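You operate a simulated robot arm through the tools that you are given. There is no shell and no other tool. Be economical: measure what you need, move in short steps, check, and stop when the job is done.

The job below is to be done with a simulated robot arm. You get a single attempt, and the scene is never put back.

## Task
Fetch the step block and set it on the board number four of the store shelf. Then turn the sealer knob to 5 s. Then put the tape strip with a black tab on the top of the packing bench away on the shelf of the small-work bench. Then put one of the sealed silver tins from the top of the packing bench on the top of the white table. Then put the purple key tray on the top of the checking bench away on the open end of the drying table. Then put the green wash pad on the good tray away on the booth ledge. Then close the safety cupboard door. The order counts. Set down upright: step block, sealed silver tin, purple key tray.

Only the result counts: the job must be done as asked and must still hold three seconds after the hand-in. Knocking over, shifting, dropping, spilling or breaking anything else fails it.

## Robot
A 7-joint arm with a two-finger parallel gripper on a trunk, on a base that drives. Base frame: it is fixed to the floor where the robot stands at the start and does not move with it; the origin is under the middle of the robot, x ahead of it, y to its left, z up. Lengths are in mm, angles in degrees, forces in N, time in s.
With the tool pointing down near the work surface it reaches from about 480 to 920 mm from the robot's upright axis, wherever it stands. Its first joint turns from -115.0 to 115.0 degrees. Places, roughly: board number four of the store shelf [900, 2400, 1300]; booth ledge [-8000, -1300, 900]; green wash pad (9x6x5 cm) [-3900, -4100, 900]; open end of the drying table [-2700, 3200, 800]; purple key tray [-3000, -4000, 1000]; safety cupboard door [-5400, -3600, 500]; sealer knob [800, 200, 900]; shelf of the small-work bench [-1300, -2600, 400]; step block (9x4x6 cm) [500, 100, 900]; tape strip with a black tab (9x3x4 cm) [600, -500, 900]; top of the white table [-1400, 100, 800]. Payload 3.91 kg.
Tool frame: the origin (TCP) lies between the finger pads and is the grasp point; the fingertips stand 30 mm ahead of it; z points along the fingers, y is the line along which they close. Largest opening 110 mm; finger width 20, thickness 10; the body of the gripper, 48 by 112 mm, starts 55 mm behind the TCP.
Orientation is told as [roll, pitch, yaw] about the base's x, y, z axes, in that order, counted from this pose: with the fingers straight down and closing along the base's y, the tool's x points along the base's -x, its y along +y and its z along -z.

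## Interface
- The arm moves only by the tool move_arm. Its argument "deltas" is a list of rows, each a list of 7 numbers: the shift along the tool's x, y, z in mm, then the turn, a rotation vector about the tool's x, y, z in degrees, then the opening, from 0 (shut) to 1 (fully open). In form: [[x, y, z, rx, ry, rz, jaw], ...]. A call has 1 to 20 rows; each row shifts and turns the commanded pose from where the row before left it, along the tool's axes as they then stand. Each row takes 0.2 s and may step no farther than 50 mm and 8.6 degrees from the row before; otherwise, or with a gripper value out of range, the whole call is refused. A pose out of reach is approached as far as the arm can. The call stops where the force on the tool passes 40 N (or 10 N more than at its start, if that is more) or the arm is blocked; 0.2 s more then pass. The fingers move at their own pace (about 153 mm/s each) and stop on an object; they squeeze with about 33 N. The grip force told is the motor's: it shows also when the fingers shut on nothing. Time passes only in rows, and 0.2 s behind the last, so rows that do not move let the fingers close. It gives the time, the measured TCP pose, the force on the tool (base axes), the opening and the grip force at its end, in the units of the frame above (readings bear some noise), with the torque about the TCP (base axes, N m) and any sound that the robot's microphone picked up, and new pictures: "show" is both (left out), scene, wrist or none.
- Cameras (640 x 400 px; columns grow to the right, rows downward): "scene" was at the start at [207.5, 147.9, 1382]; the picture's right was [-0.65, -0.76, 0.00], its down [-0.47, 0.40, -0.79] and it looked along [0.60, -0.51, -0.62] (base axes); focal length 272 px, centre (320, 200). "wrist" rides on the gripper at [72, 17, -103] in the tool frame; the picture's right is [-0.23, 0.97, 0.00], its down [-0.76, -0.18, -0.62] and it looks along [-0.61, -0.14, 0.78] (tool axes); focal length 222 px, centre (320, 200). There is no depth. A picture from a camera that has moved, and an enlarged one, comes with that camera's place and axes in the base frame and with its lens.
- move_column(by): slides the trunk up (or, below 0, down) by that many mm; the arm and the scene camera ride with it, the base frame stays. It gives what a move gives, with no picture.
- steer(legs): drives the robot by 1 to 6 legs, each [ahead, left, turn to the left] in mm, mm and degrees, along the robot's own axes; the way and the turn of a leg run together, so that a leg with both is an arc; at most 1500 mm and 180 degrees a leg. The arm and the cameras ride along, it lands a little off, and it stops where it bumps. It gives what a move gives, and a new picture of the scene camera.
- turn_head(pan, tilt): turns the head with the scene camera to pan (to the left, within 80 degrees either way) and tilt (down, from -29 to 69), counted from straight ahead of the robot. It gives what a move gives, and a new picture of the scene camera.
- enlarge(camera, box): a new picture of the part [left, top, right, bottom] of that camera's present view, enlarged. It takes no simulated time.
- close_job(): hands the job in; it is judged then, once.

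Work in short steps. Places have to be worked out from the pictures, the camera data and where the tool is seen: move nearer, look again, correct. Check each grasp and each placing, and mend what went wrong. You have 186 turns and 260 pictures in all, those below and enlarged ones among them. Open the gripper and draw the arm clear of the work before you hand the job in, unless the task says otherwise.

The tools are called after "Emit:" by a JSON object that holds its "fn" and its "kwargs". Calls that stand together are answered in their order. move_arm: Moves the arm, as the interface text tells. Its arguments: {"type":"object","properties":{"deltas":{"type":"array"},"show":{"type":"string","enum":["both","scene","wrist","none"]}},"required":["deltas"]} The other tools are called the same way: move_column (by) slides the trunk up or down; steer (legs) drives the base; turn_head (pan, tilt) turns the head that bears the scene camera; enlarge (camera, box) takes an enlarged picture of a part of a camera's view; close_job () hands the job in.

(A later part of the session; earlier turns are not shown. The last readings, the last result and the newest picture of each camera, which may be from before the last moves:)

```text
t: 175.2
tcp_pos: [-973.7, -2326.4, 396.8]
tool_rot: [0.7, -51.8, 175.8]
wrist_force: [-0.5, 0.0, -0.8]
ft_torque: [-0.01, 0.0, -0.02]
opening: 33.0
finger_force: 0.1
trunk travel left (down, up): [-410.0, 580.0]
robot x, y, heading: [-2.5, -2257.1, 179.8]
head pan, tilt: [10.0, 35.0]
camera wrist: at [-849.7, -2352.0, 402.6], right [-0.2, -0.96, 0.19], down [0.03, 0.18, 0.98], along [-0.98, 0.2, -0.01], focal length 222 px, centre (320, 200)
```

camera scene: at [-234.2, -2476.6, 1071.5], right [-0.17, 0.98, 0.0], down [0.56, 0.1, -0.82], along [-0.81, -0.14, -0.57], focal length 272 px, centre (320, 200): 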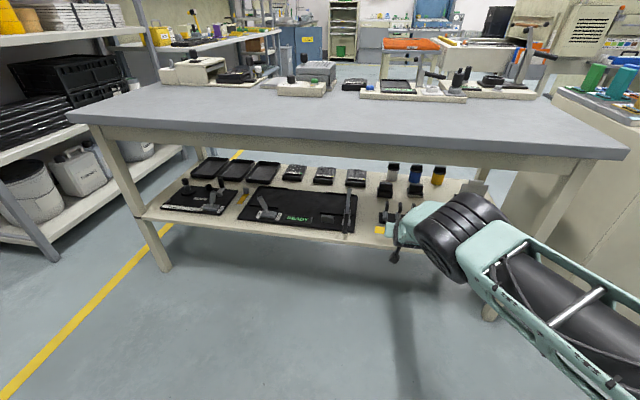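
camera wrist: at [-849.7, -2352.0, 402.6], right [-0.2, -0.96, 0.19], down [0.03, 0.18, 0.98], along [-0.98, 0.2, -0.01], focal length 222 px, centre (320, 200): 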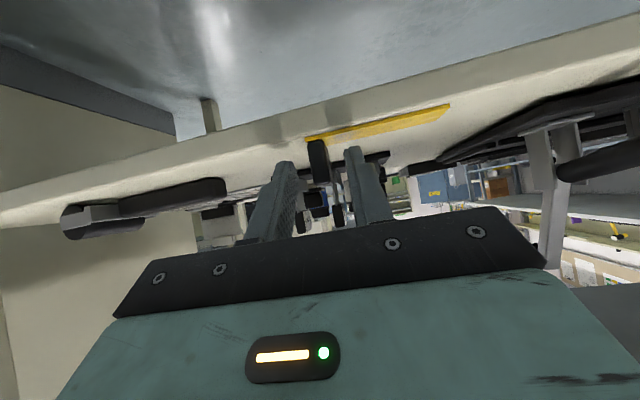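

Strip lies flat on the shelf with tab up. Drive straight back.

Emit:
{"fn": "steer", "kwargs": {"legs": [[-250, 0, 0]]}}

Emit:
{"fn": "enlarge", "kwargs": {"camera": "wrist", "box": [160, 80, 480, 280]}}

```text
t: 177.0
tcp_pos: [-720.5, -2327.2, 396.2]
tool_rot: [0.7, -52.1, 175.7]
wrist_force: [0.3, -0.2, 0.6]
ft_torque: [0.01, 0.03, 0.0]
opening: 32.9
finger_force: 0.0
trunk travel left (down, up): [-410.0, 580.0]
robot x, y, heading: [247.5, -2257.3, 180.3]
head pan, tilt: [10.0, 35.0]
camera scene: at [20.6, -2476.8, 1071.5], right [-0.17, 0.98, 0.0], down [0.56, 0.1, -0.82], along [-0.81, -0.14, -0.57], focal length 272 px, centre (320, 200)
```

scene: 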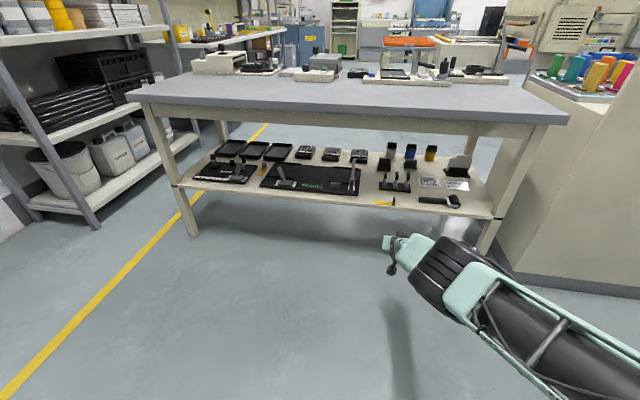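

```text
2.00 times, centred on (320, 180) of wrist
camera zoom: at [-595.3, -2352.4, 402.9], right [-0.2, -0.96, 0.19], down [0.03, 0.18, 0.98], along [-0.98, 0.2, 0.0], focal length 444 px, centre (320, 240)
```

zoom: 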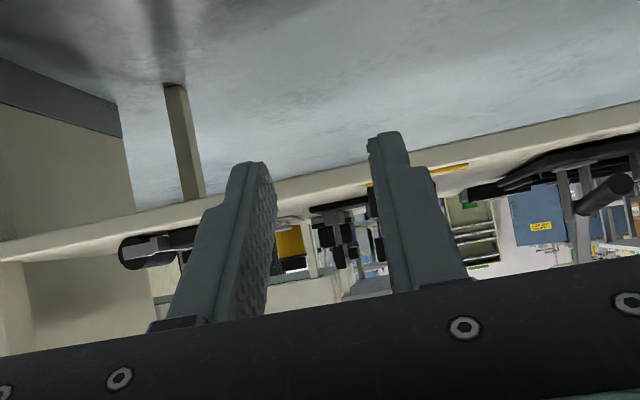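

Tape strip placed. Next the tin: raise the trunk, retract the arm to tool-down, and drive back to the packing bench.

Emit:
{"fn": "move_column", "kwargs": {"by": 400}}

Emit:
{"fn": "move_arm", "kwargs": {"deltas": [[24.6, 0, -31.5, 0, 7.4, 0, 0.8], [29, 0, -27.5, 0, 7.4, 0, 0.8], [32.5, 0, -23.5, 0, 7.4, 0, 0.8], [35, 0, -19, 0, 7.4, 0, 0.8], [37, 0, -14.5, 0, 7.4, 0, 0.8], [0, 0, 0, 0, 7.4, 0, 0.8], [0, 0, 0, 0, 7.4, 0, 0.8]], "show": "none"}}

Emit:
{"fn": "move_column", "kwargs": {"by": 180}}

Emit:
{"fn": "steer", "kwargs": {"legs": [[250, 0, 0], [0, 0, 90], [-700, -350, 0], [0, 0, 90], [0, 985, 0]]}}

Emit:
{"fn": "turn_head", "kwargs": {"pan": -25, "tilt": 40}}

```text
t: 180.9
tcp_pos: [-719.3, -2326.5, 796.0]
tool_rot: [0.6, -52.0, 175.8]
wrist_force: [-0.2, -0.9, 0.3]
ft_torque: [-0.01, -0.01, -0.03]
opening: 33.2
finger_force: 0.0
trunk travel left (down, up): [-810.0, 180.0]
robot x, y, heading: [249.3, -2257.0, 180.0]
head pan, tilt: [10.0, 35.0]
```

```text
t: 182.5
tcp_pos: [-520.9, -2338.9, 793.0]
tool_rot: [0.5, -0.1, 176.4]
wrist_force: [0.3, 1.1, 0.0]
ft_torque: [0.0, 0.04, 0.02]
opening: 87.5
finger_force: 0.0
trunk travel left (down, up): [-810.0, 180.0]
robot x, y, heading: [250.3, -2256.7, 179.8]
head pan, tilt: [10.0, 35.0]
```

```text
t: 184.5
tcp_pos: [-520.9, -2338.2, 973.0]
tool_rot: [0.4, -0.3, 176.4]
wrist_force: [1.1, 0.5, 0.0]
ft_torque: [0.01, 0.0, 0.01]
opening: 88.0
finger_force: 0.1
trunk travel left (down, up): [-990.0, 0.0]
robot x, y, heading: [252.1, -2258.4, 179.9]
head pan, tilt: [10.0, 35.0]
```

```text
t: 202.6
tcp_pos: [426.7, -480.5, 972.4]
tool_rot: [0.3, -0.2, -4.3]
wrist_force: [0.4, 0.8, -0.3]
ft_torque: [0.01, 0.03, 0.0]
opening: 88.3
finger_force: 0.1
trunk travel left (down, up): [-990.0, 0.0]
robot x, y, heading: [-345.6, -552.8, -0.8]
head pan, tilt: [10.0, 35.0]
camera scene: at [-113.0, -336.3, 1651.5], right [0.16, -0.99, 0.0], down [-0.57, -0.09, -0.82], along [0.81, 0.13, -0.57], focal length 272 px, centre (320, 200)
```

scene: 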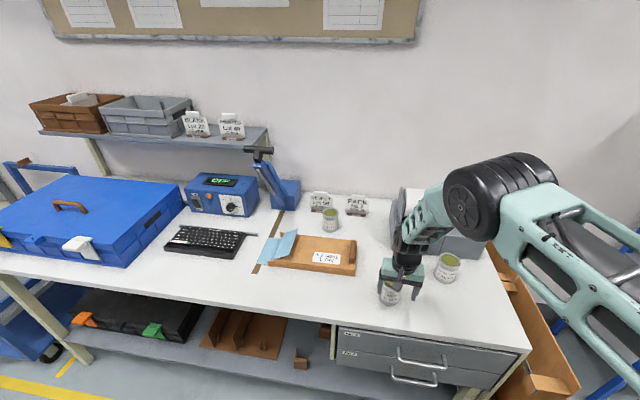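

```text
t: 203.6
tcp_pos: [427.1, -478.7, 972.2]
tool_rot: [0.4, -0.2, -4.4]
wrist_force: [-0.2, 0.0, -0.2]
ft_torque: [0.02, 0.0, 0.0]
opening: 87.9
finger_force: 0.1
trunk travel left (down, up): [-990.0, 0.0]
robot x, y, heading: [-343.1, -554.4, -0.7]
head pan, tilt: [-25.0, 40.0]
camera scene: at [-123.3, -387.3, 1643.9], right [-0.43, -0.9, 0.0], down [-0.58, 0.28, -0.77], along [0.69, -0.33, -0.64], focal length 272 px, centre (320, 200)
```

scene: 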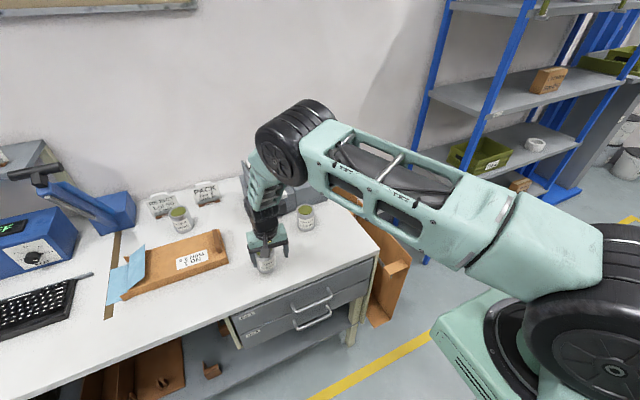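

The fingertips are just in front of the tin. Raise 120 mm to look at the tin from above.

Emit:
{"fn": "move_arm", "kwargs": {"deltas": [[0, 0, -40, 0, 0, 0, 0.8], [0, 0, -40, 0, 0, 0, 0.8], [0, 0, -40, 0, 0, 0, 0.8]], "show": "wrist"}}

Emit:
{"fn": "enlarge", "kwargs": {"camera": "scene", "box": [140, 160, 340, 285]}}

```text
t: 204.4
tcp_pos: [426.3, -481.1, 1093.5]
tool_rot: [0.4, -0.3, -4.3]
wrist_force: [-0.7, -0.9, -0.8]
ft_torque: [-0.01, 0.01, -0.03]
opening: 88.0
finger_force: 0.1
trunk travel left (down, up): [-990.0, 0.0]
robot x, y, heading: [-342.5, -552.1, -0.7]
head pan, tilt: [-25.0, 40.0]
camera wrist: at [354.4, -459.5, 1196.4], right [0.3, 0.95, 0.01], down [0.74, -0.24, 0.62], along [0.6, -0.18, -0.78], focal length 222 px, centre (320, 200)
```

wrist: 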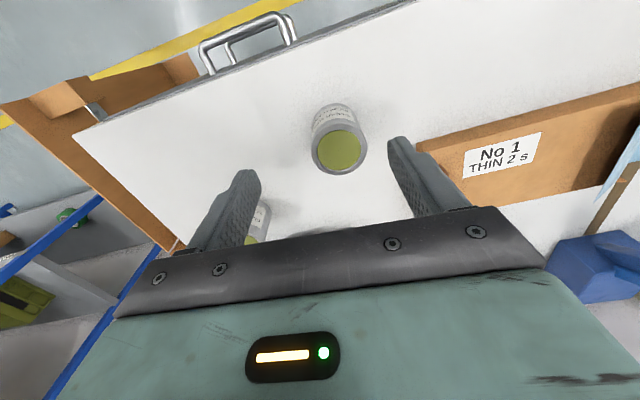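

```text
3.20 times, centred on (240, 222) of scene
camera zoom: at [-123.1, -387.3, 1643.8], right [-0.43, -0.9, 0.0], down [-0.58, 0.28, -0.77], along [0.69, -0.33, -0.64], focal length 872 px, centre (576, 128)
```

zoom: 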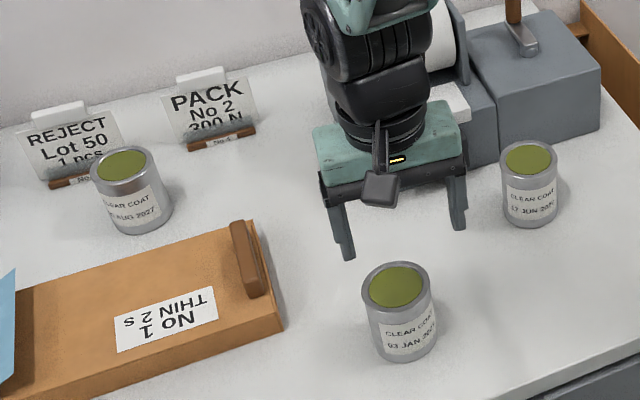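

All three tins look sealed and alike; I take the one at [480,-471]. Move over it, open wide and descend halfway.

Emit:
{"fn": "move_arm", "kwargs": {"deltas": [[-26.5, 7, 0, 0, 0, 0, 1], [-26.5, 7, 0, 0, 0, 0, 1], [0, 0, 40, 0, 0, 0, 1], [0, 0, 40, 0, 0, 0, 1]], "show": "both"}}

```text
t: 205.4
tcp_pos: [482.3, -471.5, 1013.8]
tool_rot: [0.4, -0.2, -4.4]
wrist_force: [-0.4, -0.8, 0.3]
ft_torque: [-0.01, -0.01, -0.01]
opening: 110.2
finger_force: 0.1
trunk travel left (down, up): [-990.0, 0.0]
robot x, y, heading: [-343.9, -554.2, -1.1]
head pan, tilt: [-25.0, 40.0]
camera scene: at [-123.6, -387.4, 1644.0], right [-0.43, -0.9, 0.0], down [-0.58, 0.28, -0.77], along [0.69, -0.33, -0.64], focal length 272 px, centre (320, 200)
camera wrist: at [410.3, -450.6, 1117.1], right [0.3, 0.95, 0.01], down [0.74, -0.24, 0.63], along [0.6, -0.18, -0.78], focal length 222 px, centre (320, 200)
```

scene: 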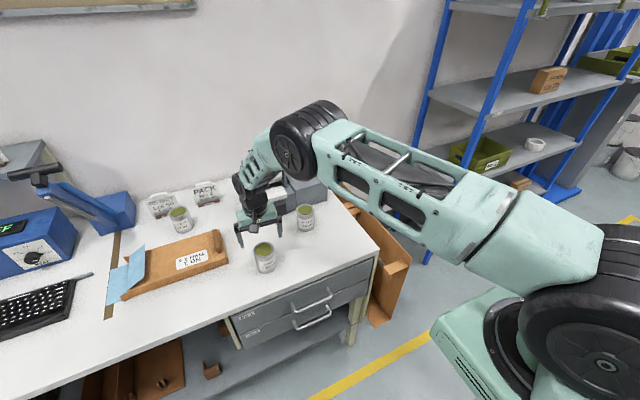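
wrist: 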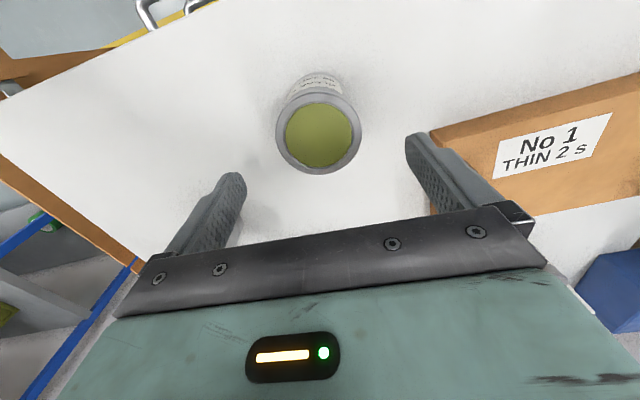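

Centred. Descend to z≈909 and close.

Emit:
{"fn": "move_arm", "kwargs": {"deltas": [[4, 1, 35, 0, 0, 0, 1], [0, 0, 35, 0, 0, 0, 1], [0, 0, 35, 0, 0, 0, 1], [0, 0, 0, 0, 0, 0, 0.4], [0, 0, 0, 0, 0, 0, 0.4], [0, 0, 0, 0, 0, 0, 0.4]], "show": "wrist"}}

```text
t: 206.8
tcp_pos: [476.8, -468.6, 908.2]
tool_rot: [0.3, -0.2, -4.3]
wrist_force: [-0.3, -0.1, -0.3]
ft_torque: [-0.01, -0.02, -0.01]
opening: 67.7
finger_force: 32.7
trunk travel left (down, up): [-990.0, 0.0]
robot x, y, heading: [-343.4, -551.2, -0.6]
head pan, tilt: [-25.0, 40.0]
camera wrist: at [405.0, -447.1, 1011.7], right [0.3, 0.95, 0.01], down [0.74, -0.24, 0.62], along [0.6, -0.18, -0.78], focal length 222 px, centre (320, 200)
```

wrist: 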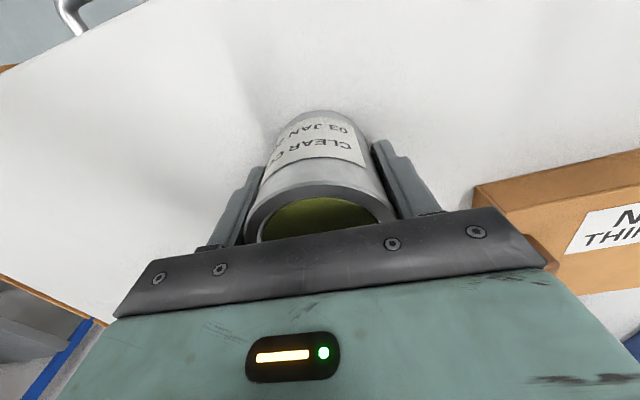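

Tin held (67.7 mm). Lift, retract, and drive out to the open area to turn around toward the white table.

Emit:
{"fn": "move_arm", "kwargs": {"deltas": [[0, 0, -40, 0, 0, 0, 0.4], [0, 0, -40, 0, 0, 0, 0.4], [0, 0, -40, 0, 0, 0, 0.4], [40, 0, 0, 0, 0, 0, 0.4], [40, 0, 0, 0, 0, 0, 0.4], [40, 0, 0, 0, 0, 0, 0.4], [30, 0, 0, 0, 0, 0, 0.4]], "show": "none"}}

Emit:
{"fn": "steer", "kwargs": {"legs": [[0, -985, 0], [0, 0, -90], [0, 400, 0], [0, 0, -90]]}}

Emit:
{"fn": "turn_head", "kwargs": {"pan": -50, "tilt": 20}}

```text
t: 208.4
tcp_pos: [326.9, -457.6, 1028.5]
tool_rot: [0.4, -0.2, -4.3]
wrist_force: [0.4, 0.8, -2.7]
ft_torque: [0.0, 0.03, 0.0]
opening: 67.6
finger_force: 33.1
trunk travel left (down, up): [-990.0, 0.0]
robot x, y, heading: [-347.1, -549.6, -0.5]
head pan, tilt: [-25.0, 40.0]
```

```text
t: 223.1
tcp_pos: [-625.5, -1626.9, 1027.9]
tool_rot: [0.4, -0.2, 176.7]
wrist_force: [0.9, -0.2, -3.8]
ft_torque: [0.01, 0.0, -0.01]
opening: 67.8
finger_force: 33.2
trunk travel left (down, up): [-990.0, 0.0]
robot x, y, heading: [41.2, -1521.0, -179.7]
head pan, tilt: [-25.0, 40.0]
camera scene: at [-173.4, -1689.9, 1643.9], right [0.42, 0.91, 0.0], down [0.58, -0.27, -0.77], along [-0.7, 0.32, -0.64], focal length 272 px, centre (320, 200)
```

scene: 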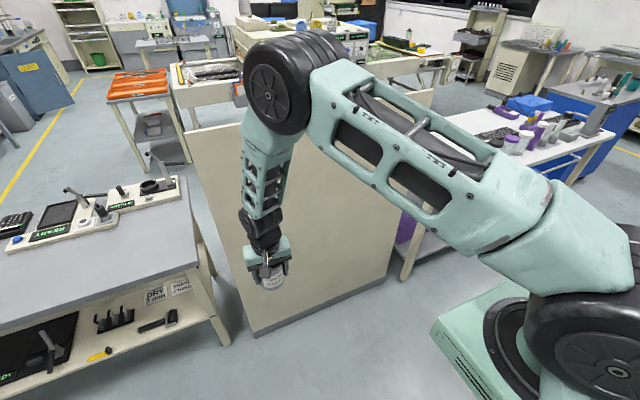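

```text
t: 224.0
tcp_pos: [-625.6, -1626.7, 1028.6]
tool_rot: [0.4, -0.2, 176.6]
wrist_force: [-0.3, -0.5, -3.4]
ft_torque: [0.0, -0.04, 0.02]
opening: 67.6
finger_force: 32.8
trunk travel left (down, up): [-990.0, 0.0]
robot x, y, heading: [42.7, -1519.9, -179.8]
head pan, tilt: [-50.0, 20.0]
camera scene: at [-156.5, -1654.4, 1675.2], right [0.76, 0.65, 0.0], down [0.22, -0.26, -0.94], along [-0.61, 0.72, -0.34], focal length 272 px, centre (320, 200)
```

scene: 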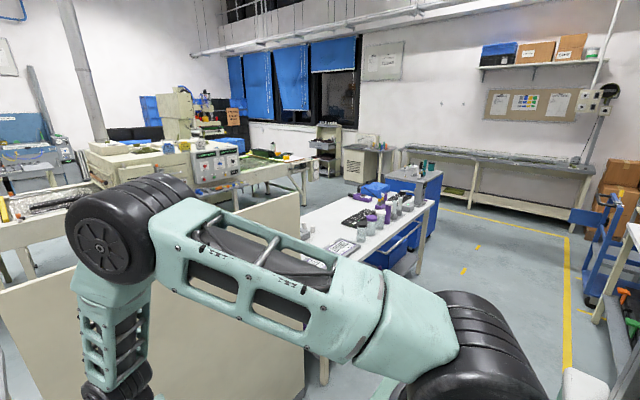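

The cream panel stands at x≈-1000 until y≈-764; the white table follows. Move ahead 80 mm, then slide right along the corridor.

Emit:
{"fn": "steer", "kwargs": {"legs": [[90, 0, 0], [0, -1350, 0]]}}

Emit:
{"fn": "turn_head", "kwargs": {"pan": -25, "tilt": 40}}

```text
t: 231.5
tcp_pos: [-739.7, -290.6, 1028.8]
tool_rot: [0.4, -0.1, 178.8]
wrist_force: [0.2, -0.3, -2.5]
ft_torque: [0.03, 0.0, -0.01]
opening: 67.8
finger_force: 32.7
trunk travel left (down, up): [-990.0, 0.0]
robot x, y, heading: [-73.5, -159.7, -178.0]
head pan, tilt: [-50.0, 20.0]
camera scene: at [-271.1, -303.0, 1675.3], right [0.74, 0.67, 0.0], down [0.23, -0.25, -0.94], along [-0.63, 0.7, -0.34], focal length 272 px, centre (320, 200)
```

scene: 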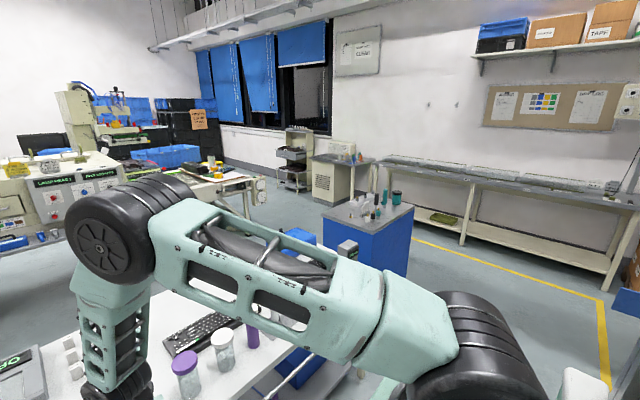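

```text
t: 232.4
tcp_pos: [-738.9, -291.9, 1027.8]
tool_rot: [0.4, -0.2, 178.7]
wrist_force: [0.4, -0.2, -2.5]
ft_torque: [0.01, -0.01, 0.01]
opening: 67.8
finger_force: 33.4
trunk travel left (down, up): [-990.0, 0.0]
robot x, y, heading: [-71.0, -164.7, -177.6]
head pan, tilt: [-25.0, 40.0]
camera scene: at [-286.9, -339.0, 1644.0], right [0.39, 0.92, 0.0], down [0.59, -0.25, -0.77], along [-0.71, 0.3, -0.64], focal length 272 px, centre (320, 200)
```

scene: 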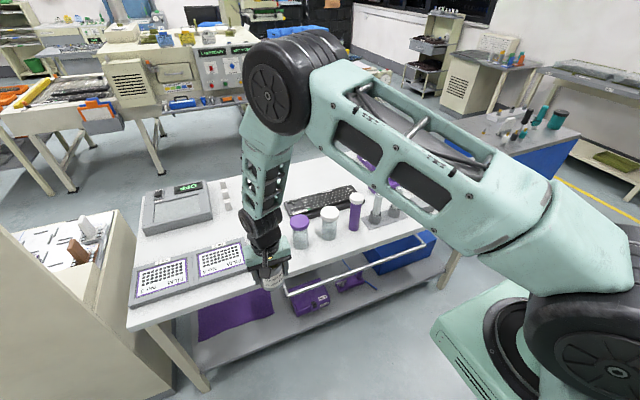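

Emit:
{"fn": "enlarge", "kwargs": {"camera": "scene", "box": [110, 150, 430, 350]}}

Emit:
{"fn": "move_arm", "kwargs": {"deltas": [[0, 0, 0, 0, 0, 0, 0.4]], "show": "wrist"}}

```text
2.00 times, centred on (270, 250) of scene
camera zoom: at [-286.9, -339.0, 1644.0], right [0.39, 0.92, 0.0], down [0.59, -0.25, -0.77], along [-0.71, 0.3, -0.64], focal length 545 px, centre (420, 100)
```

zoom: 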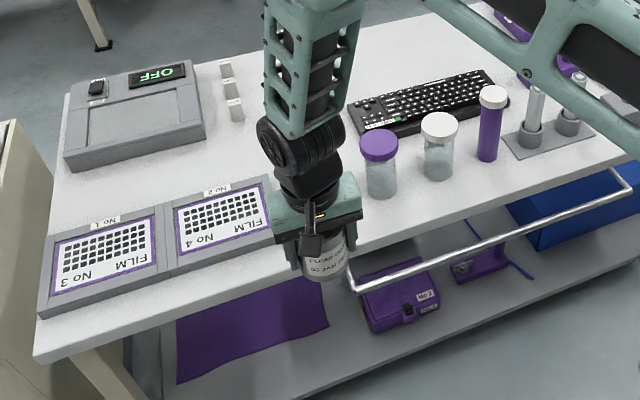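

```text
t: 232.8
tcp_pos: [-739.6, -291.2, 1028.0]
tool_rot: [0.4, -0.2, 178.7]
wrist_force: [0.1, 0.8, -1.9]
ft_torque: [0.02, -0.03, 0.01]
opening: 67.4
finger_force: 32.4
trunk travel left (down, up): [-990.0, 0.0]
robot x, y, heading: [-76.3, -163.6, -177.6]
head pan, tilt: [-25.0, 40.0]
camera wrist: at [-668.1, -309.7, 1131.0], right [-0.25, -0.97, 0.01], down [-0.76, 0.2, 0.62], along [-0.61, 0.15, -0.78], focal length 222 px, centre (320, 200)
```

wrist: 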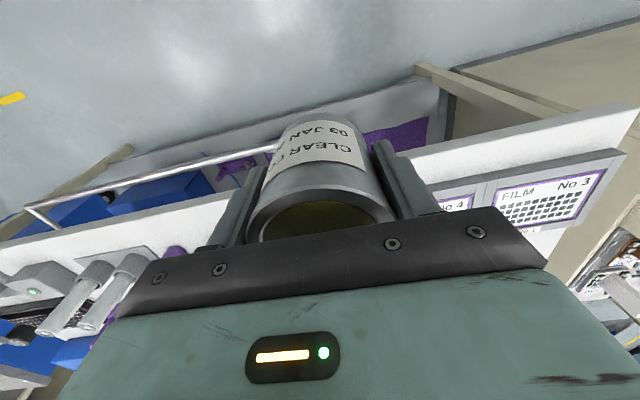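

Free spot on the white table near [-1010, -255] between the FILM trays and the jars. Drive the tin over it.

Emit:
{"fn": "steer", "kwargs": {"legs": [[271, -47, 0]]}}

Emit:
{"fn": "enlarge", "kwargs": {"camera": "scene", "box": [110, 150, 430, 350]}}

```text
t: 234.7
tcp_pos: [-1017.3, -254.6, 1028.4]
tool_rot: [0.3, -0.2, 178.7]
wrist_force: [-0.4, 1.2, -3.2]
ft_torque: [-0.01, 0.02, -0.02]
opening: 67.6
finger_force: 33.0
trunk travel left (down, up): [-990.0, 0.0]
robot x, y, heading: [-349.8, -123.7, -177.6]
head pan, tilt: [-25.0, 40.0]
camera scene: at [-563.2, -302.5, 1643.9], right [0.39, 0.92, 0.0], down [0.59, -0.25, -0.77], along [-0.71, 0.3, -0.64], focal length 272 px, centre (320, 200)
```

scene: 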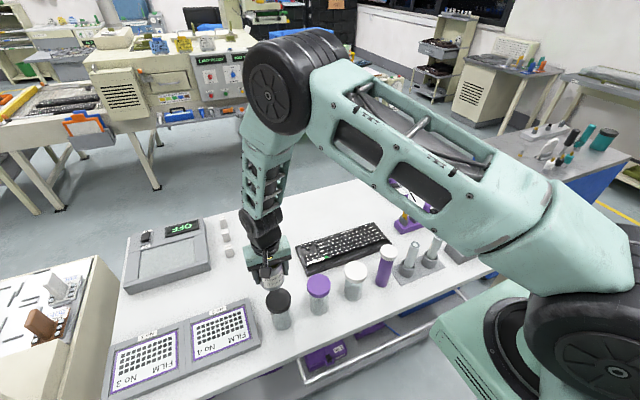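

```text
2.00 times, centred on (270, 250) of scene
camera zoom: at [-563.2, -302.5, 1643.9], right [0.39, 0.92, 0.0], down [0.59, -0.25, -0.77], along [-0.71, 0.3, -0.64], focal length 545 px, centre (420, 100)
```

zoom: 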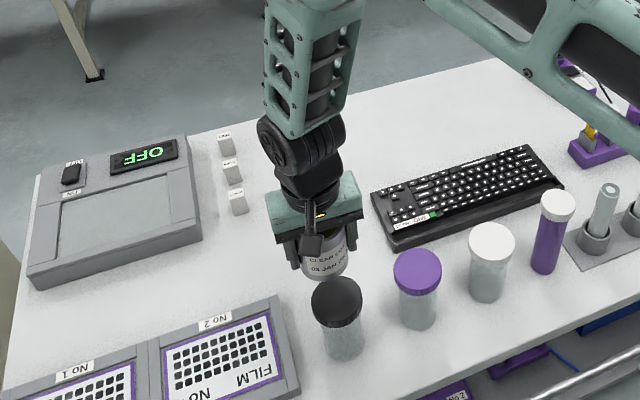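

A black-lidded jar was hidden right below, so I move farther back to [-1150, -255], raising slightly first.

Emit:
{"fn": "move_arm", "kwargs": {"deltas": [[0, 0, -25, 0, 0, 0, 0.4]], "show": "none"}}

Emit:
{"fn": "steer", "kwargs": {"legs": [[125, -8, 0]]}}

Emit:
{"fn": "enlarge", "kwargs": {"camera": "scene", "box": [110, 200, 430, 400]}}

```text
t: 235.1
tcp_pos: [-1016.3, -254.8, 1053.5]
tool_rot: [0.4, -0.1, 178.8]
wrist_force: [0.3, 0.2, -3.1]
ft_torque: [0.01, 0.0, 0.01]
opening: 67.4
finger_force: 32.8
trunk travel left (down, up): [-990.0, 0.0]
robot x, y, heading: [-351.9, -124.3, -177.5]
head pan, tilt: [-25.0, 40.0]
```

```text
t: 236.4
tcp_pos: [-1144.4, -251.5, 1053.9]
tool_rot: [0.3, -0.2, 178.7]
wrist_force: [0.4, 0.1, -3.2]
ft_torque: [0.01, -0.02, -0.02]
opening: 67.5
finger_force: 32.8
trunk travel left (down, up): [-990.0, 0.0]
robot x, y, heading: [-478.9, -123.4, -177.7]
head pan, tilt: [-25.0, 40.0]
camera scene: at [-690.0, -299.4, 1644.0], right [0.39, 0.92, 0.0], down [0.59, -0.25, -0.77], along [-0.71, 0.3, -0.64], focal length 272 px, centre (320, 200)
```

scene: 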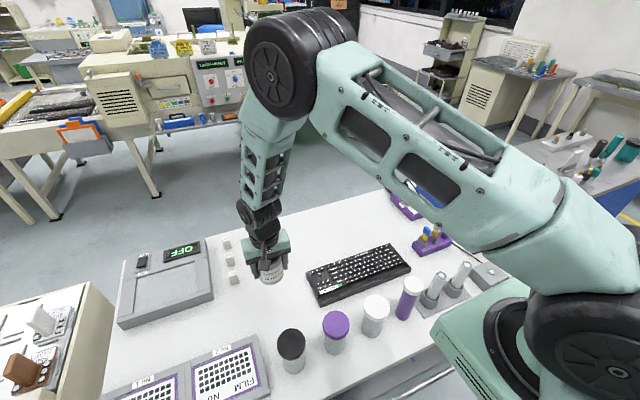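

```text
2.00 times, centred on (270, 300) of scene
camera zoom: at [-690.0, -299.4, 1644.0], right [0.39, 0.92, 0.0], down [0.59, -0.25, -0.77], along [-0.71, 0.3, -0.64], focal length 545 px, centre (420, 0)
```

zoom: 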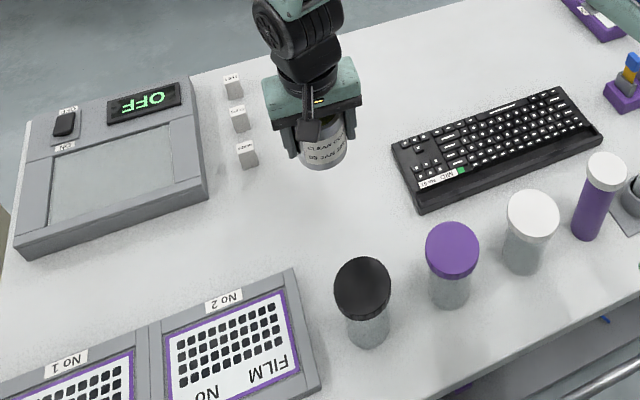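

Spot is clear. Lower ~165 mm, then gentle steps.

Emit:
{"fn": "move_arm", "kwargs": {"deltas": [[0, 0, 45, 0, 0, 0, 0.4], [0, 0, 45, 0, 0, 0, 0.4], [0, 0, 45, 0, 0, 0, 0.4], [0, 0, 25, 0, 0, 0, 0.4], [0, 0, 0, 0, 0, 0, 0.4]], "show": "both"}}

```text
t: 237.6
tcp_pos: [-1142.6, -252.3, 892.6]
tool_rot: [0.4, -0.2, 178.7]
wrist_force: [-0.1, -0.7, -3.1]
ft_torque: [0.0, 0.0, -0.03]
opening: 67.6
finger_force: 32.7
trunk travel left (down, up): [-990.0, 0.0]
robot x, y, heading: [-475.9, -122.8, -177.8]
head pan, tilt: [-25.0, 40.0]
camera scene: at [-690.5, -299.5, 1643.9], right [0.39, 0.92, 0.0], down [0.59, -0.25, -0.77], along [-0.71, 0.3, -0.64], focal length 272 px, centre (320, 200)
camera wrist: at [-1070.8, -269.8, 995.8], right [-0.25, -0.97, 0.01], down [-0.76, 0.2, 0.62], along [-0.61, 0.15, -0.78], focal length 222 px, centre (320, 200)
```

scene: 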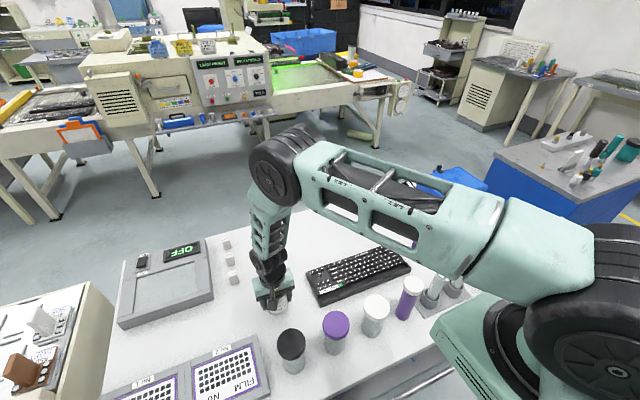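
wrist: 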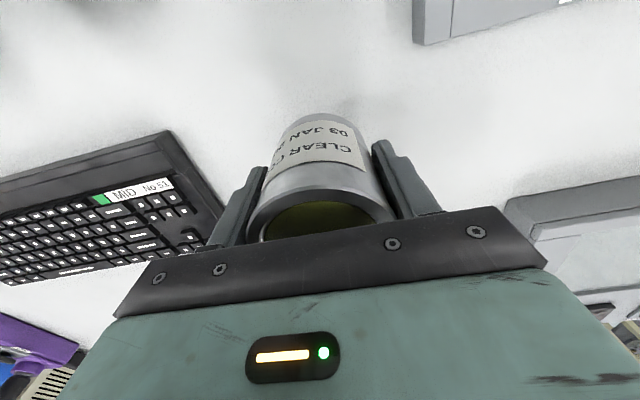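

Emit:
{"fn": "move_arm", "kwargs": {"deltas": [[0, 0, 6, 0, 0, 0, 0.4], [0, 0, 6, 0, 0, 0, 0.4], [0, 0, 0, 0, 0, 0, 0.4]], "show": "none"}}

Emit:
{"fn": "move_arm", "kwargs": {"deltas": [[0, 0, 5, 0, 0, 0, 0.4], [0, 0, 5, 0, 0, 0, 0.4], [0, 0, 0, 0, 0, 0, 0.4]], "show": "scene"}}

```text
t: 238.4
tcp_pos: [-1145.3, -252.7, 881.8]
tool_rot: [0.4, -0.2, 178.7]
wrist_force: [0.1, 0.6, -3.1]
ft_torque: [0.03, -0.01, 0.03]
opening: 67.6
finger_force: 33.2
trunk travel left (down, up): [-990.0, 0.0]
robot x, y, heading: [-481.9, -119.5, -177.4]
head pan, tilt: [-25.0, 40.0]
```

```text
t: 239.2
tcp_pos: [-1144.3, -252.7, 872.7]
tool_rot: [0.5, -0.2, 178.7]
wrist_force: [1.2, -0.1, -3.5]
ft_torque: [0.03, 0.03, -0.02]
opening: 67.9
finger_force: 33.5
trunk travel left (down, up): [-990.0, 0.0]
robot x, y, heading: [-478.9, -121.1, -177.7]
head pan, tilt: [-25.0, 40.0]
camera scene: at [-690.4, -299.5, 1643.9], right [0.39, 0.92, 0.0], down [0.59, -0.25, -0.77], along [-0.71, 0.3, -0.64], focal length 272 px, centre (320, 200)
```

scene: 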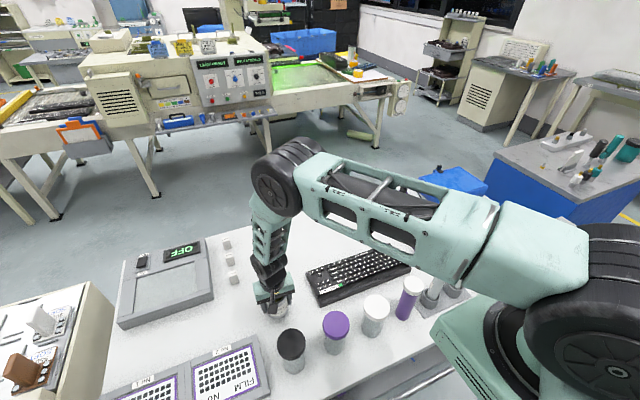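

Continue in small steps toward contact.

Emit:
{"fn": "move_arm", "kwargs": {"deltas": [[0, 0, 4, 0, 0, 0, 0.4], [0, 0, 4, 0, 0, 0, 0.4], [0, 0, 0, 0, 0, 0, 0.4]], "show": "none"}}

Emit:
{"fn": "move_arm", "kwargs": {"deltas": [[0, 0, 4, 0, 0, 0, 0.4], [0, 0, 0, 0, 0, 0, 0.4]], "show": "none"}}

Emit:
{"fn": "move_arm", "kwargs": {"deltas": [[0, 0, 4, 0, 0, 0, 0.4], [0, 0, 0, 0, 0, 0, 0.4]], "show": "none"}}

```text
t: 240.0
tcp_pos: [-1145.2, -252.9, 863.9]
tool_rot: [0.4, -0.1, 178.6]
wrist_force: [-0.8, -0.6, -3.2]
ft_torque: [0.04, -0.03, 0.01]
opening: 67.7
finger_force: 33.4
trunk travel left (down, up): [-990.0, 0.0]
robot x, y, heading: [-480.6, -121.8, -177.7]
head pan, tilt: [-25.0, 40.0]
```

```text
t: 240.6
tcp_pos: [-1143.3, -251.9, 858.7]
tool_rot: [0.5, -0.3, 178.7]
wrist_force: [-0.5, -0.4, -3.1]
ft_torque: [-0.01, -0.04, -0.02]
opening: 67.4
finger_force: 33.0
trunk travel left (down, up): [-990.0, 0.0]
robot x, y, heading: [-480.5, -125.9, -177.6]
head pan, tilt: [-25.0, 40.0]
```

```text
t: 241.2
tcp_pos: [-1143.9, -252.6, 856.1]
tool_rot: [0.4, -0.2, 178.8]
wrist_force: [0.5, 0.5, -2.2]
ft_torque: [-0.01, 0.0, -0.01]
opening: 67.7
finger_force: 32.9
trunk travel left (down, up): [-990.0, 0.0]
robot x, y, heading: [-474.9, -120.0, -177.9]
head pan, tilt: [-25.0, 40.0]
```

Emit:
{"fn": "move_arm", "kwargs": {"deltas": [[0, 0, 3, 0, 0, 0, 0.4], [0, 0, 0, 0, 0, 0, 0.4]], "show": "none"}}

Emit:
{"fn": "move_arm", "kwargs": {"deltas": [[0, 0, 3, 0, 0, 0, 0.4], [0, 0, 0, 0, 0, 0, 0.4]], "show": "none"}}

Emit:
{"fn": "move_arm", "kwargs": {"deltas": [[0, 0, 2, 0, 0, 0, 0.4], [0, 0, 0, 0, 0, 0, 0.4]], "show": "scene"}}

```text
t: 241.8
tcp_pos: [-1144.1, -251.8, 851.9]
tool_rot: [0.4, -0.2, 178.8]
wrist_force: [0.7, -0.8, -3.8]
ft_torque: [-0.03, -0.02, -0.01]
opening: 67.8
finger_force: 32.8
trunk travel left (down, up): [-990.0, 0.0]
robot x, y, heading: [-477.4, -120.1, -177.7]
head pan, tilt: [-25.0, 40.0]
```

```text
t: 242.4
tcp_pos: [-1144.1, -251.7, 850.0]
tool_rot: [0.5, -0.2, 178.7]
wrist_force: [0.1, 0.1, -2.7]
ft_torque: [0.0, -0.06, 0.01]
opening: 68.0
finger_force: 32.6
trunk travel left (down, up): [-990.0, 0.0]
robot x, y, heading: [-476.9, -119.2, -177.7]
head pan, tilt: [-25.0, 40.0]
```

```text
t: 243.0
tcp_pos: [-1145.2, -252.5, 850.2]
tool_rot: [0.4, -0.1, 178.7]
wrist_force: [3.9, 1.2, 18.6]
ft_torque: [0.76, -0.26, -0.14]
opening: 67.6
finger_force: 32.9
trunk travel left (down, up): [-990.0, 0.0]
robot x, y, heading: [-480.1, -121.1, -177.6]
head pan, tilt: [-25.0, 40.0]
camera scene: at [-689.3, -299.2, 1644.4], right [0.39, 0.92, 0.0], down [0.59, -0.25, -0.77], along [-0.71, 0.3, -0.64], focal length 272 px, centre (320, 200)
```

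scene: 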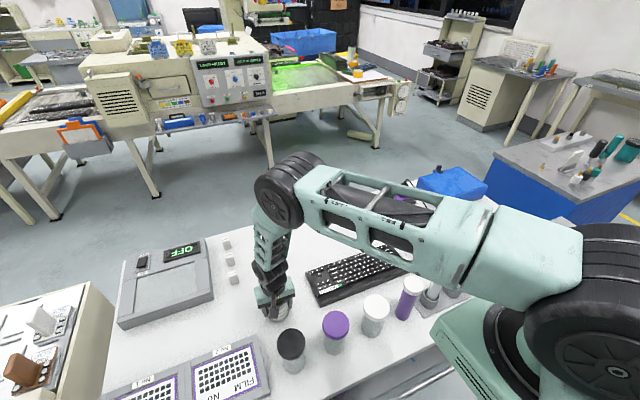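

Contact at table ≈796. Open and lift away.

Emit:
{"fn": "move_arm", "kwargs": {"deltas": [[0, 0, -1, 0, 0, 0, 0.4], [0, 0, 0, 0, 0, 0, 0.9], [0, 0, 0, 0, 0, 0, 0.9], [0, 0, -45, 0, 0, 0, 0.9], [0, 0, -45, 0, 0, 0, 0.9], [0, 0, -45, 0, 0, 0, 0.9], [0, 0, -45, 0, 0, 0, 0.9], [0, 0, -20, 0, 0, 0, 0.9]], "show": "wrist"}}

```text
t: 244.8
tcp_pos: [-1144.4, -250.9, 1047.9]
tool_rot: [0.4, -0.2, 178.7]
wrist_force: [0.4, 0.4, 0.5]
ft_torque: [0.0, -0.01, 0.04]
opening: 99.2
finger_force: 0.1
trunk travel left (down, up): [-990.0, 0.0]
robot x, y, heading: [-479.6, -123.7, -177.8]
head pan, tilt: [-25.0, 40.0]
camera wrist: at [-1071.7, -269.1, 1150.0], right [-0.25, -0.97, 0.01], down [-0.76, 0.2, 0.62], along [-0.61, 0.15, -0.78], focal length 222 px, centre (320, 200)
```

wrist: 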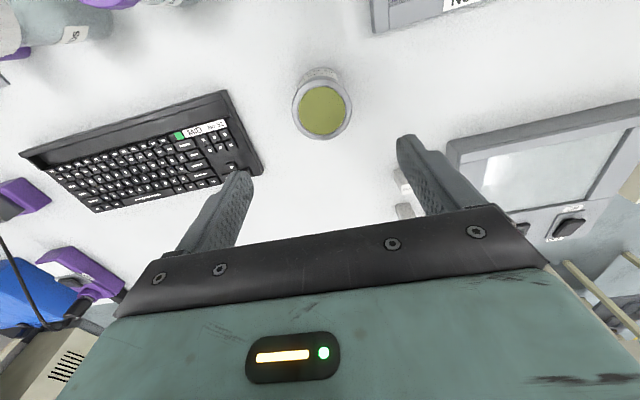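

Tin stands on the white table. Next the purple key tray far southwest; the southern gap looks too narrow, so I go around the north side of the room. Back up and strafe north.

Emit:
{"fn": "steer", "kwargs": {"legs": [[-230, 0, 0], [0, 0, -2.3], [0, -1300, 0], [0, -1270, 0]]}}

Emit:
{"fn": "turn_head", "kwargs": {"pan": 5, "tilt": 20}}

```text
t: 250.6
tcp_pos: [-925.8, 557.1, 1048.7]
tool_rot: [1.9, -0.5, 178.0]
wrist_force: [-4.6, -15.6, -8.1]
ft_torque: [-0.93, 0.04, 0.33]
opening: 91.0
finger_force: 0.0
trunk travel left (down, up): [-990.0, 0.0]
robot x, y, heading: [-257.3, 691.3, -179.4]
head pan, tilt: [-25.0, 40.0]
stopped in leg 3: the force on the tool passed its limit (the readings are from after the stop); the commanded pose is now the measured one
camera scene: at [-475.5, 515.5, 1643.8], right [0.41, 0.91, 0.0], down [0.59, -0.26, -0.77], along [-0.7, 0.32, -0.64], focal length 272 px, centre (320, 200)
```

scene: 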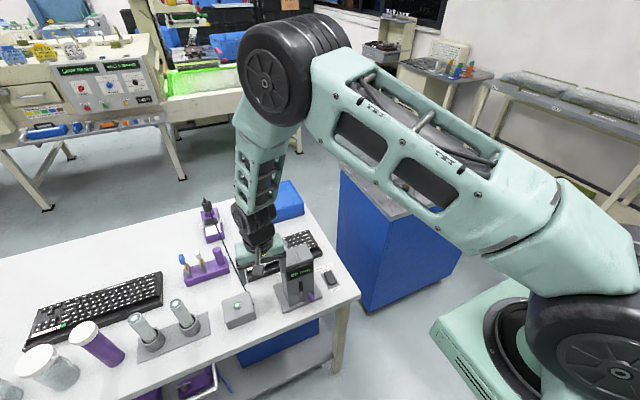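

```text
t: 251.6
tcp_pos: [-924.6, 559.5, 1049.2]
tool_rot: [1.7, -0.4, 177.9]
wrist_force: [-2.7, -23.7, -4.1]
ft_torque: [-0.81, 0.04, 0.32]
opening: 87.3
finger_force: 0.2
trunk travel left (down, up): [-990.0, 0.0]
robot x, y, heading: [-256.1, 690.7, -179.5]
head pan, tilt: [5.0, 20.0]
camera scene: at [-490.5, 470.8, 1675.1], right [-0.1, 1.0, 0.0], down [0.34, 0.03, -0.94], along [-0.94, -0.09, -0.34], focal length 272 px, centre (320, 200)
```

scene: 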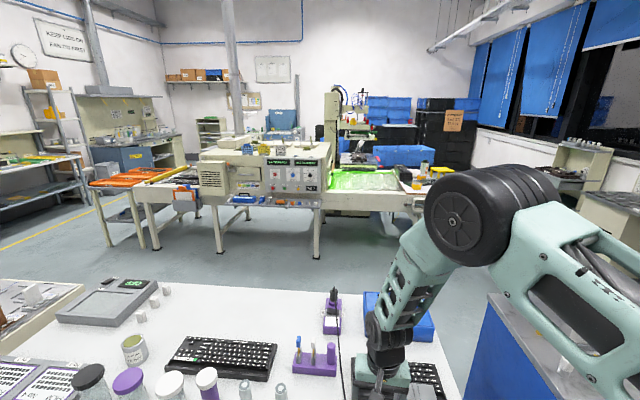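

The hand touched a small device on the table. I back off at once and inspect it.

Emit:
{"fn": "steer", "kwargs": {"legs": [[0, 40, 0]]}}

Emit:
{"fn": "turn_head", "kwargs": {"pan": -25, "tilt": 40}}

Emit:
{"fn": "enlarge", "kwargs": {"camera": "scene", "box": [130, 180, 370, 330]}}

```text
t: 252.4
tcp_pos: [-924.0, 523.6, 1048.1]
tool_rot: [1.7, -0.4, 177.8]
wrist_force: [0.2, 0.4, -0.2]
ft_torque: [0.02, 0.01, 0.01]
opening: 99.2
finger_force: 0.0
trunk travel left (down, up): [-990.0, 0.0]
robot x, y, heading: [-257.7, 649.1, -179.2]
head pan, tilt: [5.0, 20.0]
camera scene: at [-489.7, 432.9, 1675.4], right [-0.1, 1.0, 0.0], down [0.34, 0.03, -0.94], along [-0.94, -0.09, -0.34], focal length 272 px, centre (320, 200)
```

scene: 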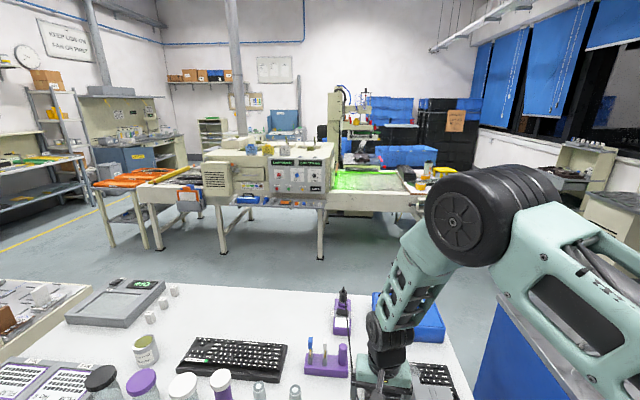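

```text
t: 253.4
tcp_pos: [-924.8, 522.7, 1048.4]
tool_rot: [1.8, -0.3, 177.9]
wrist_force: [-0.1, 0.3, 0.0]
ft_torque: [-0.01, 0.02, 0.0]
opening: 98.9
finger_force: 0.1
trunk travel left (down, up): [-990.0, 0.0]
robot x, y, heading: [-259.2, 650.0, -179.6]
head pan, tilt: [-25.0, 40.0]
camera scene: at [-474.5, 476.8, 1644.0], right [0.41, 0.91, 0.0], down [0.59, -0.26, -0.77], along [-0.7, 0.32, -0.64], focal length 272 px, centre (320, 200)
```

scene: 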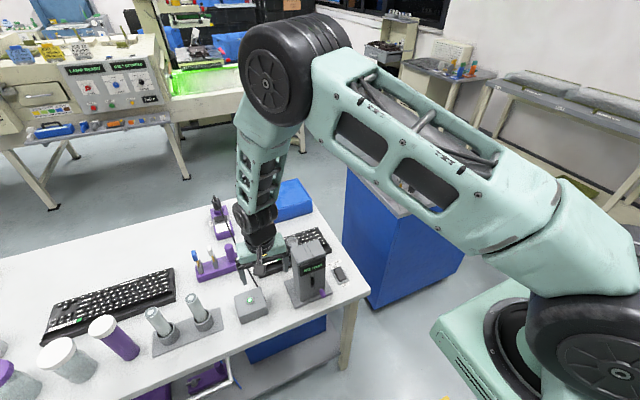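

```text
2.67 times, centred on (250, 255) of scene
camera zoom: at [-474.5, 476.8, 1644.0], right [0.41, 0.91, 0.0], down [0.59, -0.26, -0.77], along [-0.7, 0.32, -0.64], focal length 726 px, centre (507, 53)
```

zoom: 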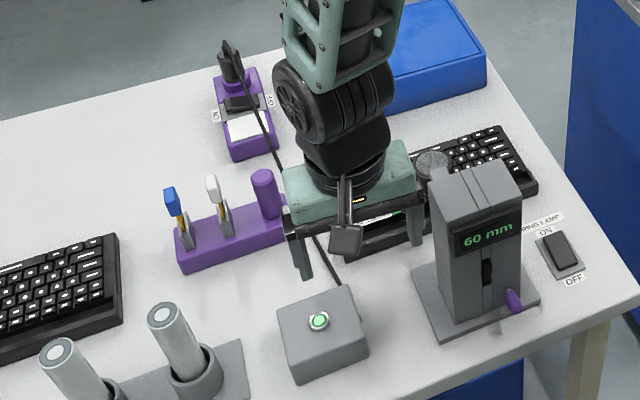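

The "60 mm" device still stands squarely in place (it held against the finger). I raise the arm 170 mm before continuing.

Emit:
{"fn": "move_arm", "kwargs": {"deltas": [[0, 0, -43, 0, 0, 0, 0.9], [0, 0, -43, 0, 0, 0, 0.9], [0, 0, -43, 0, 0, 0, 0.9], [0, 0, -43, 0, 0, 0, 0.9]], "show": "scene"}}

Emit:
{"fn": "enlarge", "kwargs": {"camera": "scene", "box": [220, 180, 380, 330]}}

```text
t: 254.4
tcp_pos: [-924.1, 527.8, 1223.8]
tool_rot: [1.7, -0.3, 177.7]
wrist_force: [-0.7, -0.9, 1.1]
ft_torque: [0.0, -0.03, -0.02]
opening: 99.2
finger_force: 0.0
trunk travel left (down, up): [-990.0, 0.0]
robot x, y, heading: [-258.4, 653.4, -179.8]
head pan, tilt: [-25.0, 40.0]
camera scene: at [-474.8, 476.7, 1643.8], right [0.41, 0.91, 0.0], down [0.59, -0.27, -0.77], along [-0.7, 0.32, -0.64], focal length 272 px, centre (320, 200)
```

scene: 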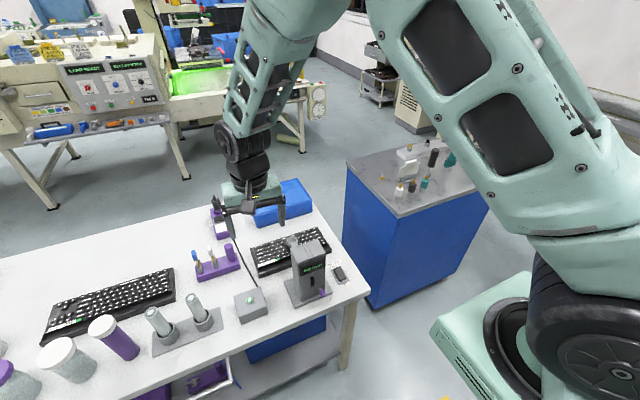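

```text
2.67 times, centred on (300, 255) of scene
camera zoom: at [-474.8, 476.7, 1643.8], right [0.41, 0.91, 0.0], down [0.59, -0.27, -0.77], along [-0.7, 0.32, -0.64], focal length 726 px, centre (373, 53)
```

zoom: 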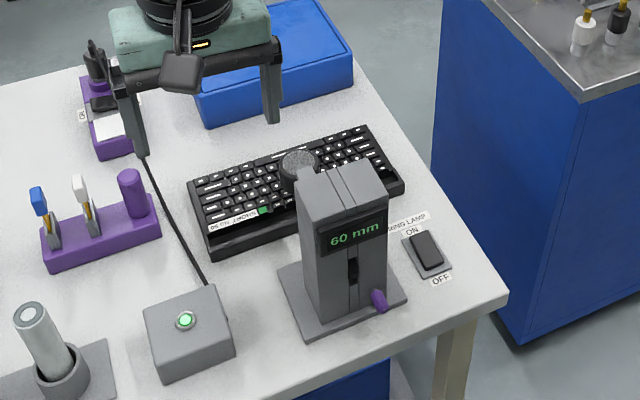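

Looks undisturbed. Continue north with the raised arm.

Emit:
{"fn": "steer", "kwargs": {"legs": [[0, -900, 0], [0, -850, 0]]}}

Emit:
{"fn": "turn_head", "kwargs": {"pan": 0, "tilt": 25}}

```text
t: 263.3
tcp_pos: [-942.5, 2287.7, 1222.1]
tool_rot: [1.8, -0.3, 177.3]
wrist_force: [0.9, -1.0, 0.5]
ft_torque: [0.0, 0.01, 0.0]
opening: 99.2
finger_force: 0.1
trunk travel left (down, up): [-990.0, 0.0]
robot x, y, heading: [-276.6, 2405.9, -179.8]
head pan, tilt: [-25.0, 40.0]
camera scene: at [-493.7, 2233.7, 1643.9], right [0.42, 0.91, 0.0], down [0.58, -0.27, -0.77], along [-0.7, 0.32, -0.64], focal length 272 px, centre (320, 200)
```

scene: 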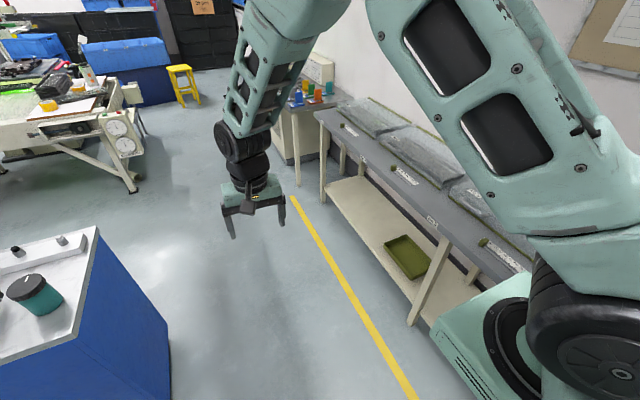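

```text
t: 264.2
tcp_pos: [-941.9, 2287.6, 1223.3]
tool_rot: [1.7, -0.4, 177.4]
wrist_force: [0.0, -0.2, 0.0]
ft_torque: [-0.03, 0.01, 0.01]
opening: 99.1
finger_force: 0.1
trunk travel left (down, up): [-990.0, 0.0]
robot x, y, heading: [-278.0, 2406.1, -179.8]
head pan, tilt: [0.0, 25.0]
camera scene: at [-508.6, 2197.9, 1667.2], right [0.0, 1.0, 0.0], down [0.42, 0.0, -0.91], along [-0.91, 0.0, -0.42], focal length 272 px, centre (320, 200)
```

scene: 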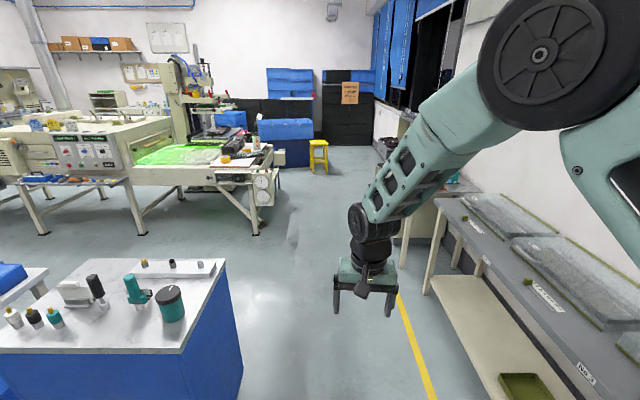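

The aisle to the west is open. Drive ahead, turn south, and go down the aisle at x≈-2300.

Emit:
{"fn": "steer", "kwargs": {"legs": [[1500, 0, 0], [500, 0, 0], [0, 0, 90], [1500, 0, 0], [1500, 0, 0]]}}

Emit:
{"fn": "turn_head", "kwargs": {"pan": 0, "tilt": 20}}

```text
t: 291.9
tcp_pos: [-2237.3, -1293.7, 1223.5]
tool_rot: [1.7, -0.3, -94.5]
wrist_force: [0.8, 1.0, -0.4]
ft_torque: [0.02, -0.02, 0.01]
opening: 98.9
finger_force: 0.0
trunk travel left (down, up): [-990.0, 0.0]
robot x, y, heading: [-2328.7, -620.1, -91.8]
head pan, tilt: [0.0, 25.0]
camera scene: at [-2132.0, -865.0, 1667.3], right [-1.0, 0.03, 0.0], down [0.01, 0.42, -0.91], along [-0.03, -0.91, -0.42], focal length 272 px, centre (320, 200)
```

scene: 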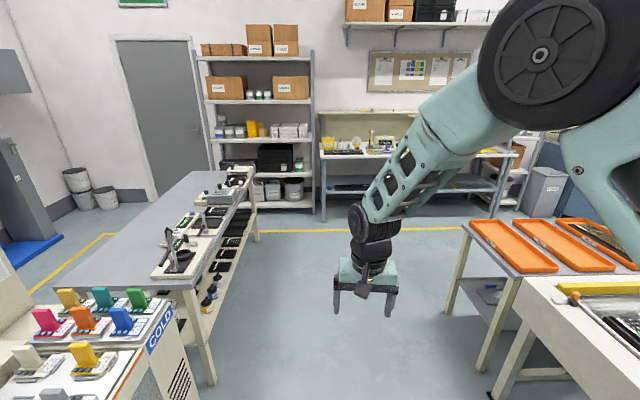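

```text
t: 292.6
tcp_pos: [-2236.6, -1294.9, 1222.6]
tool_rot: [1.7, -0.5, -94.7]
wrist_force: [-0.3, 1.0, -0.7]
ft_torque: [0.03, 0.01, -0.01]
opening: 99.0
finger_force: 0.0
trunk travel left (down, up): [-990.0, 0.0]
robot x, y, heading: [-2330.4, -624.0, -92.0]
head pan, tilt: [0.0, 20.0]
camera scene: at [-2132.1, -866.1, 1675.3], right [-1.0, 0.03, 0.0], down [0.01, 0.34, -0.94], along [-0.03, -0.94, -0.34], focal length 272 px, centre (320, 200)
```

scene: 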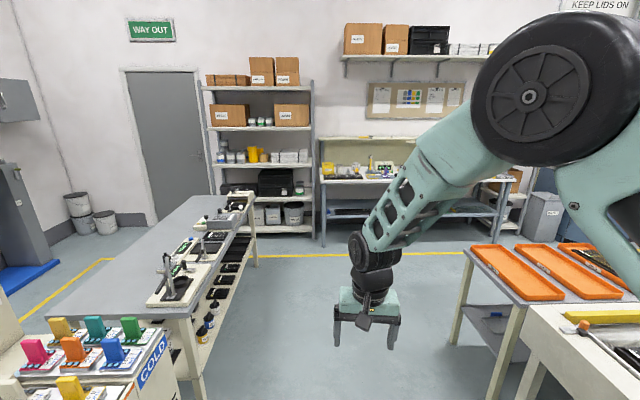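

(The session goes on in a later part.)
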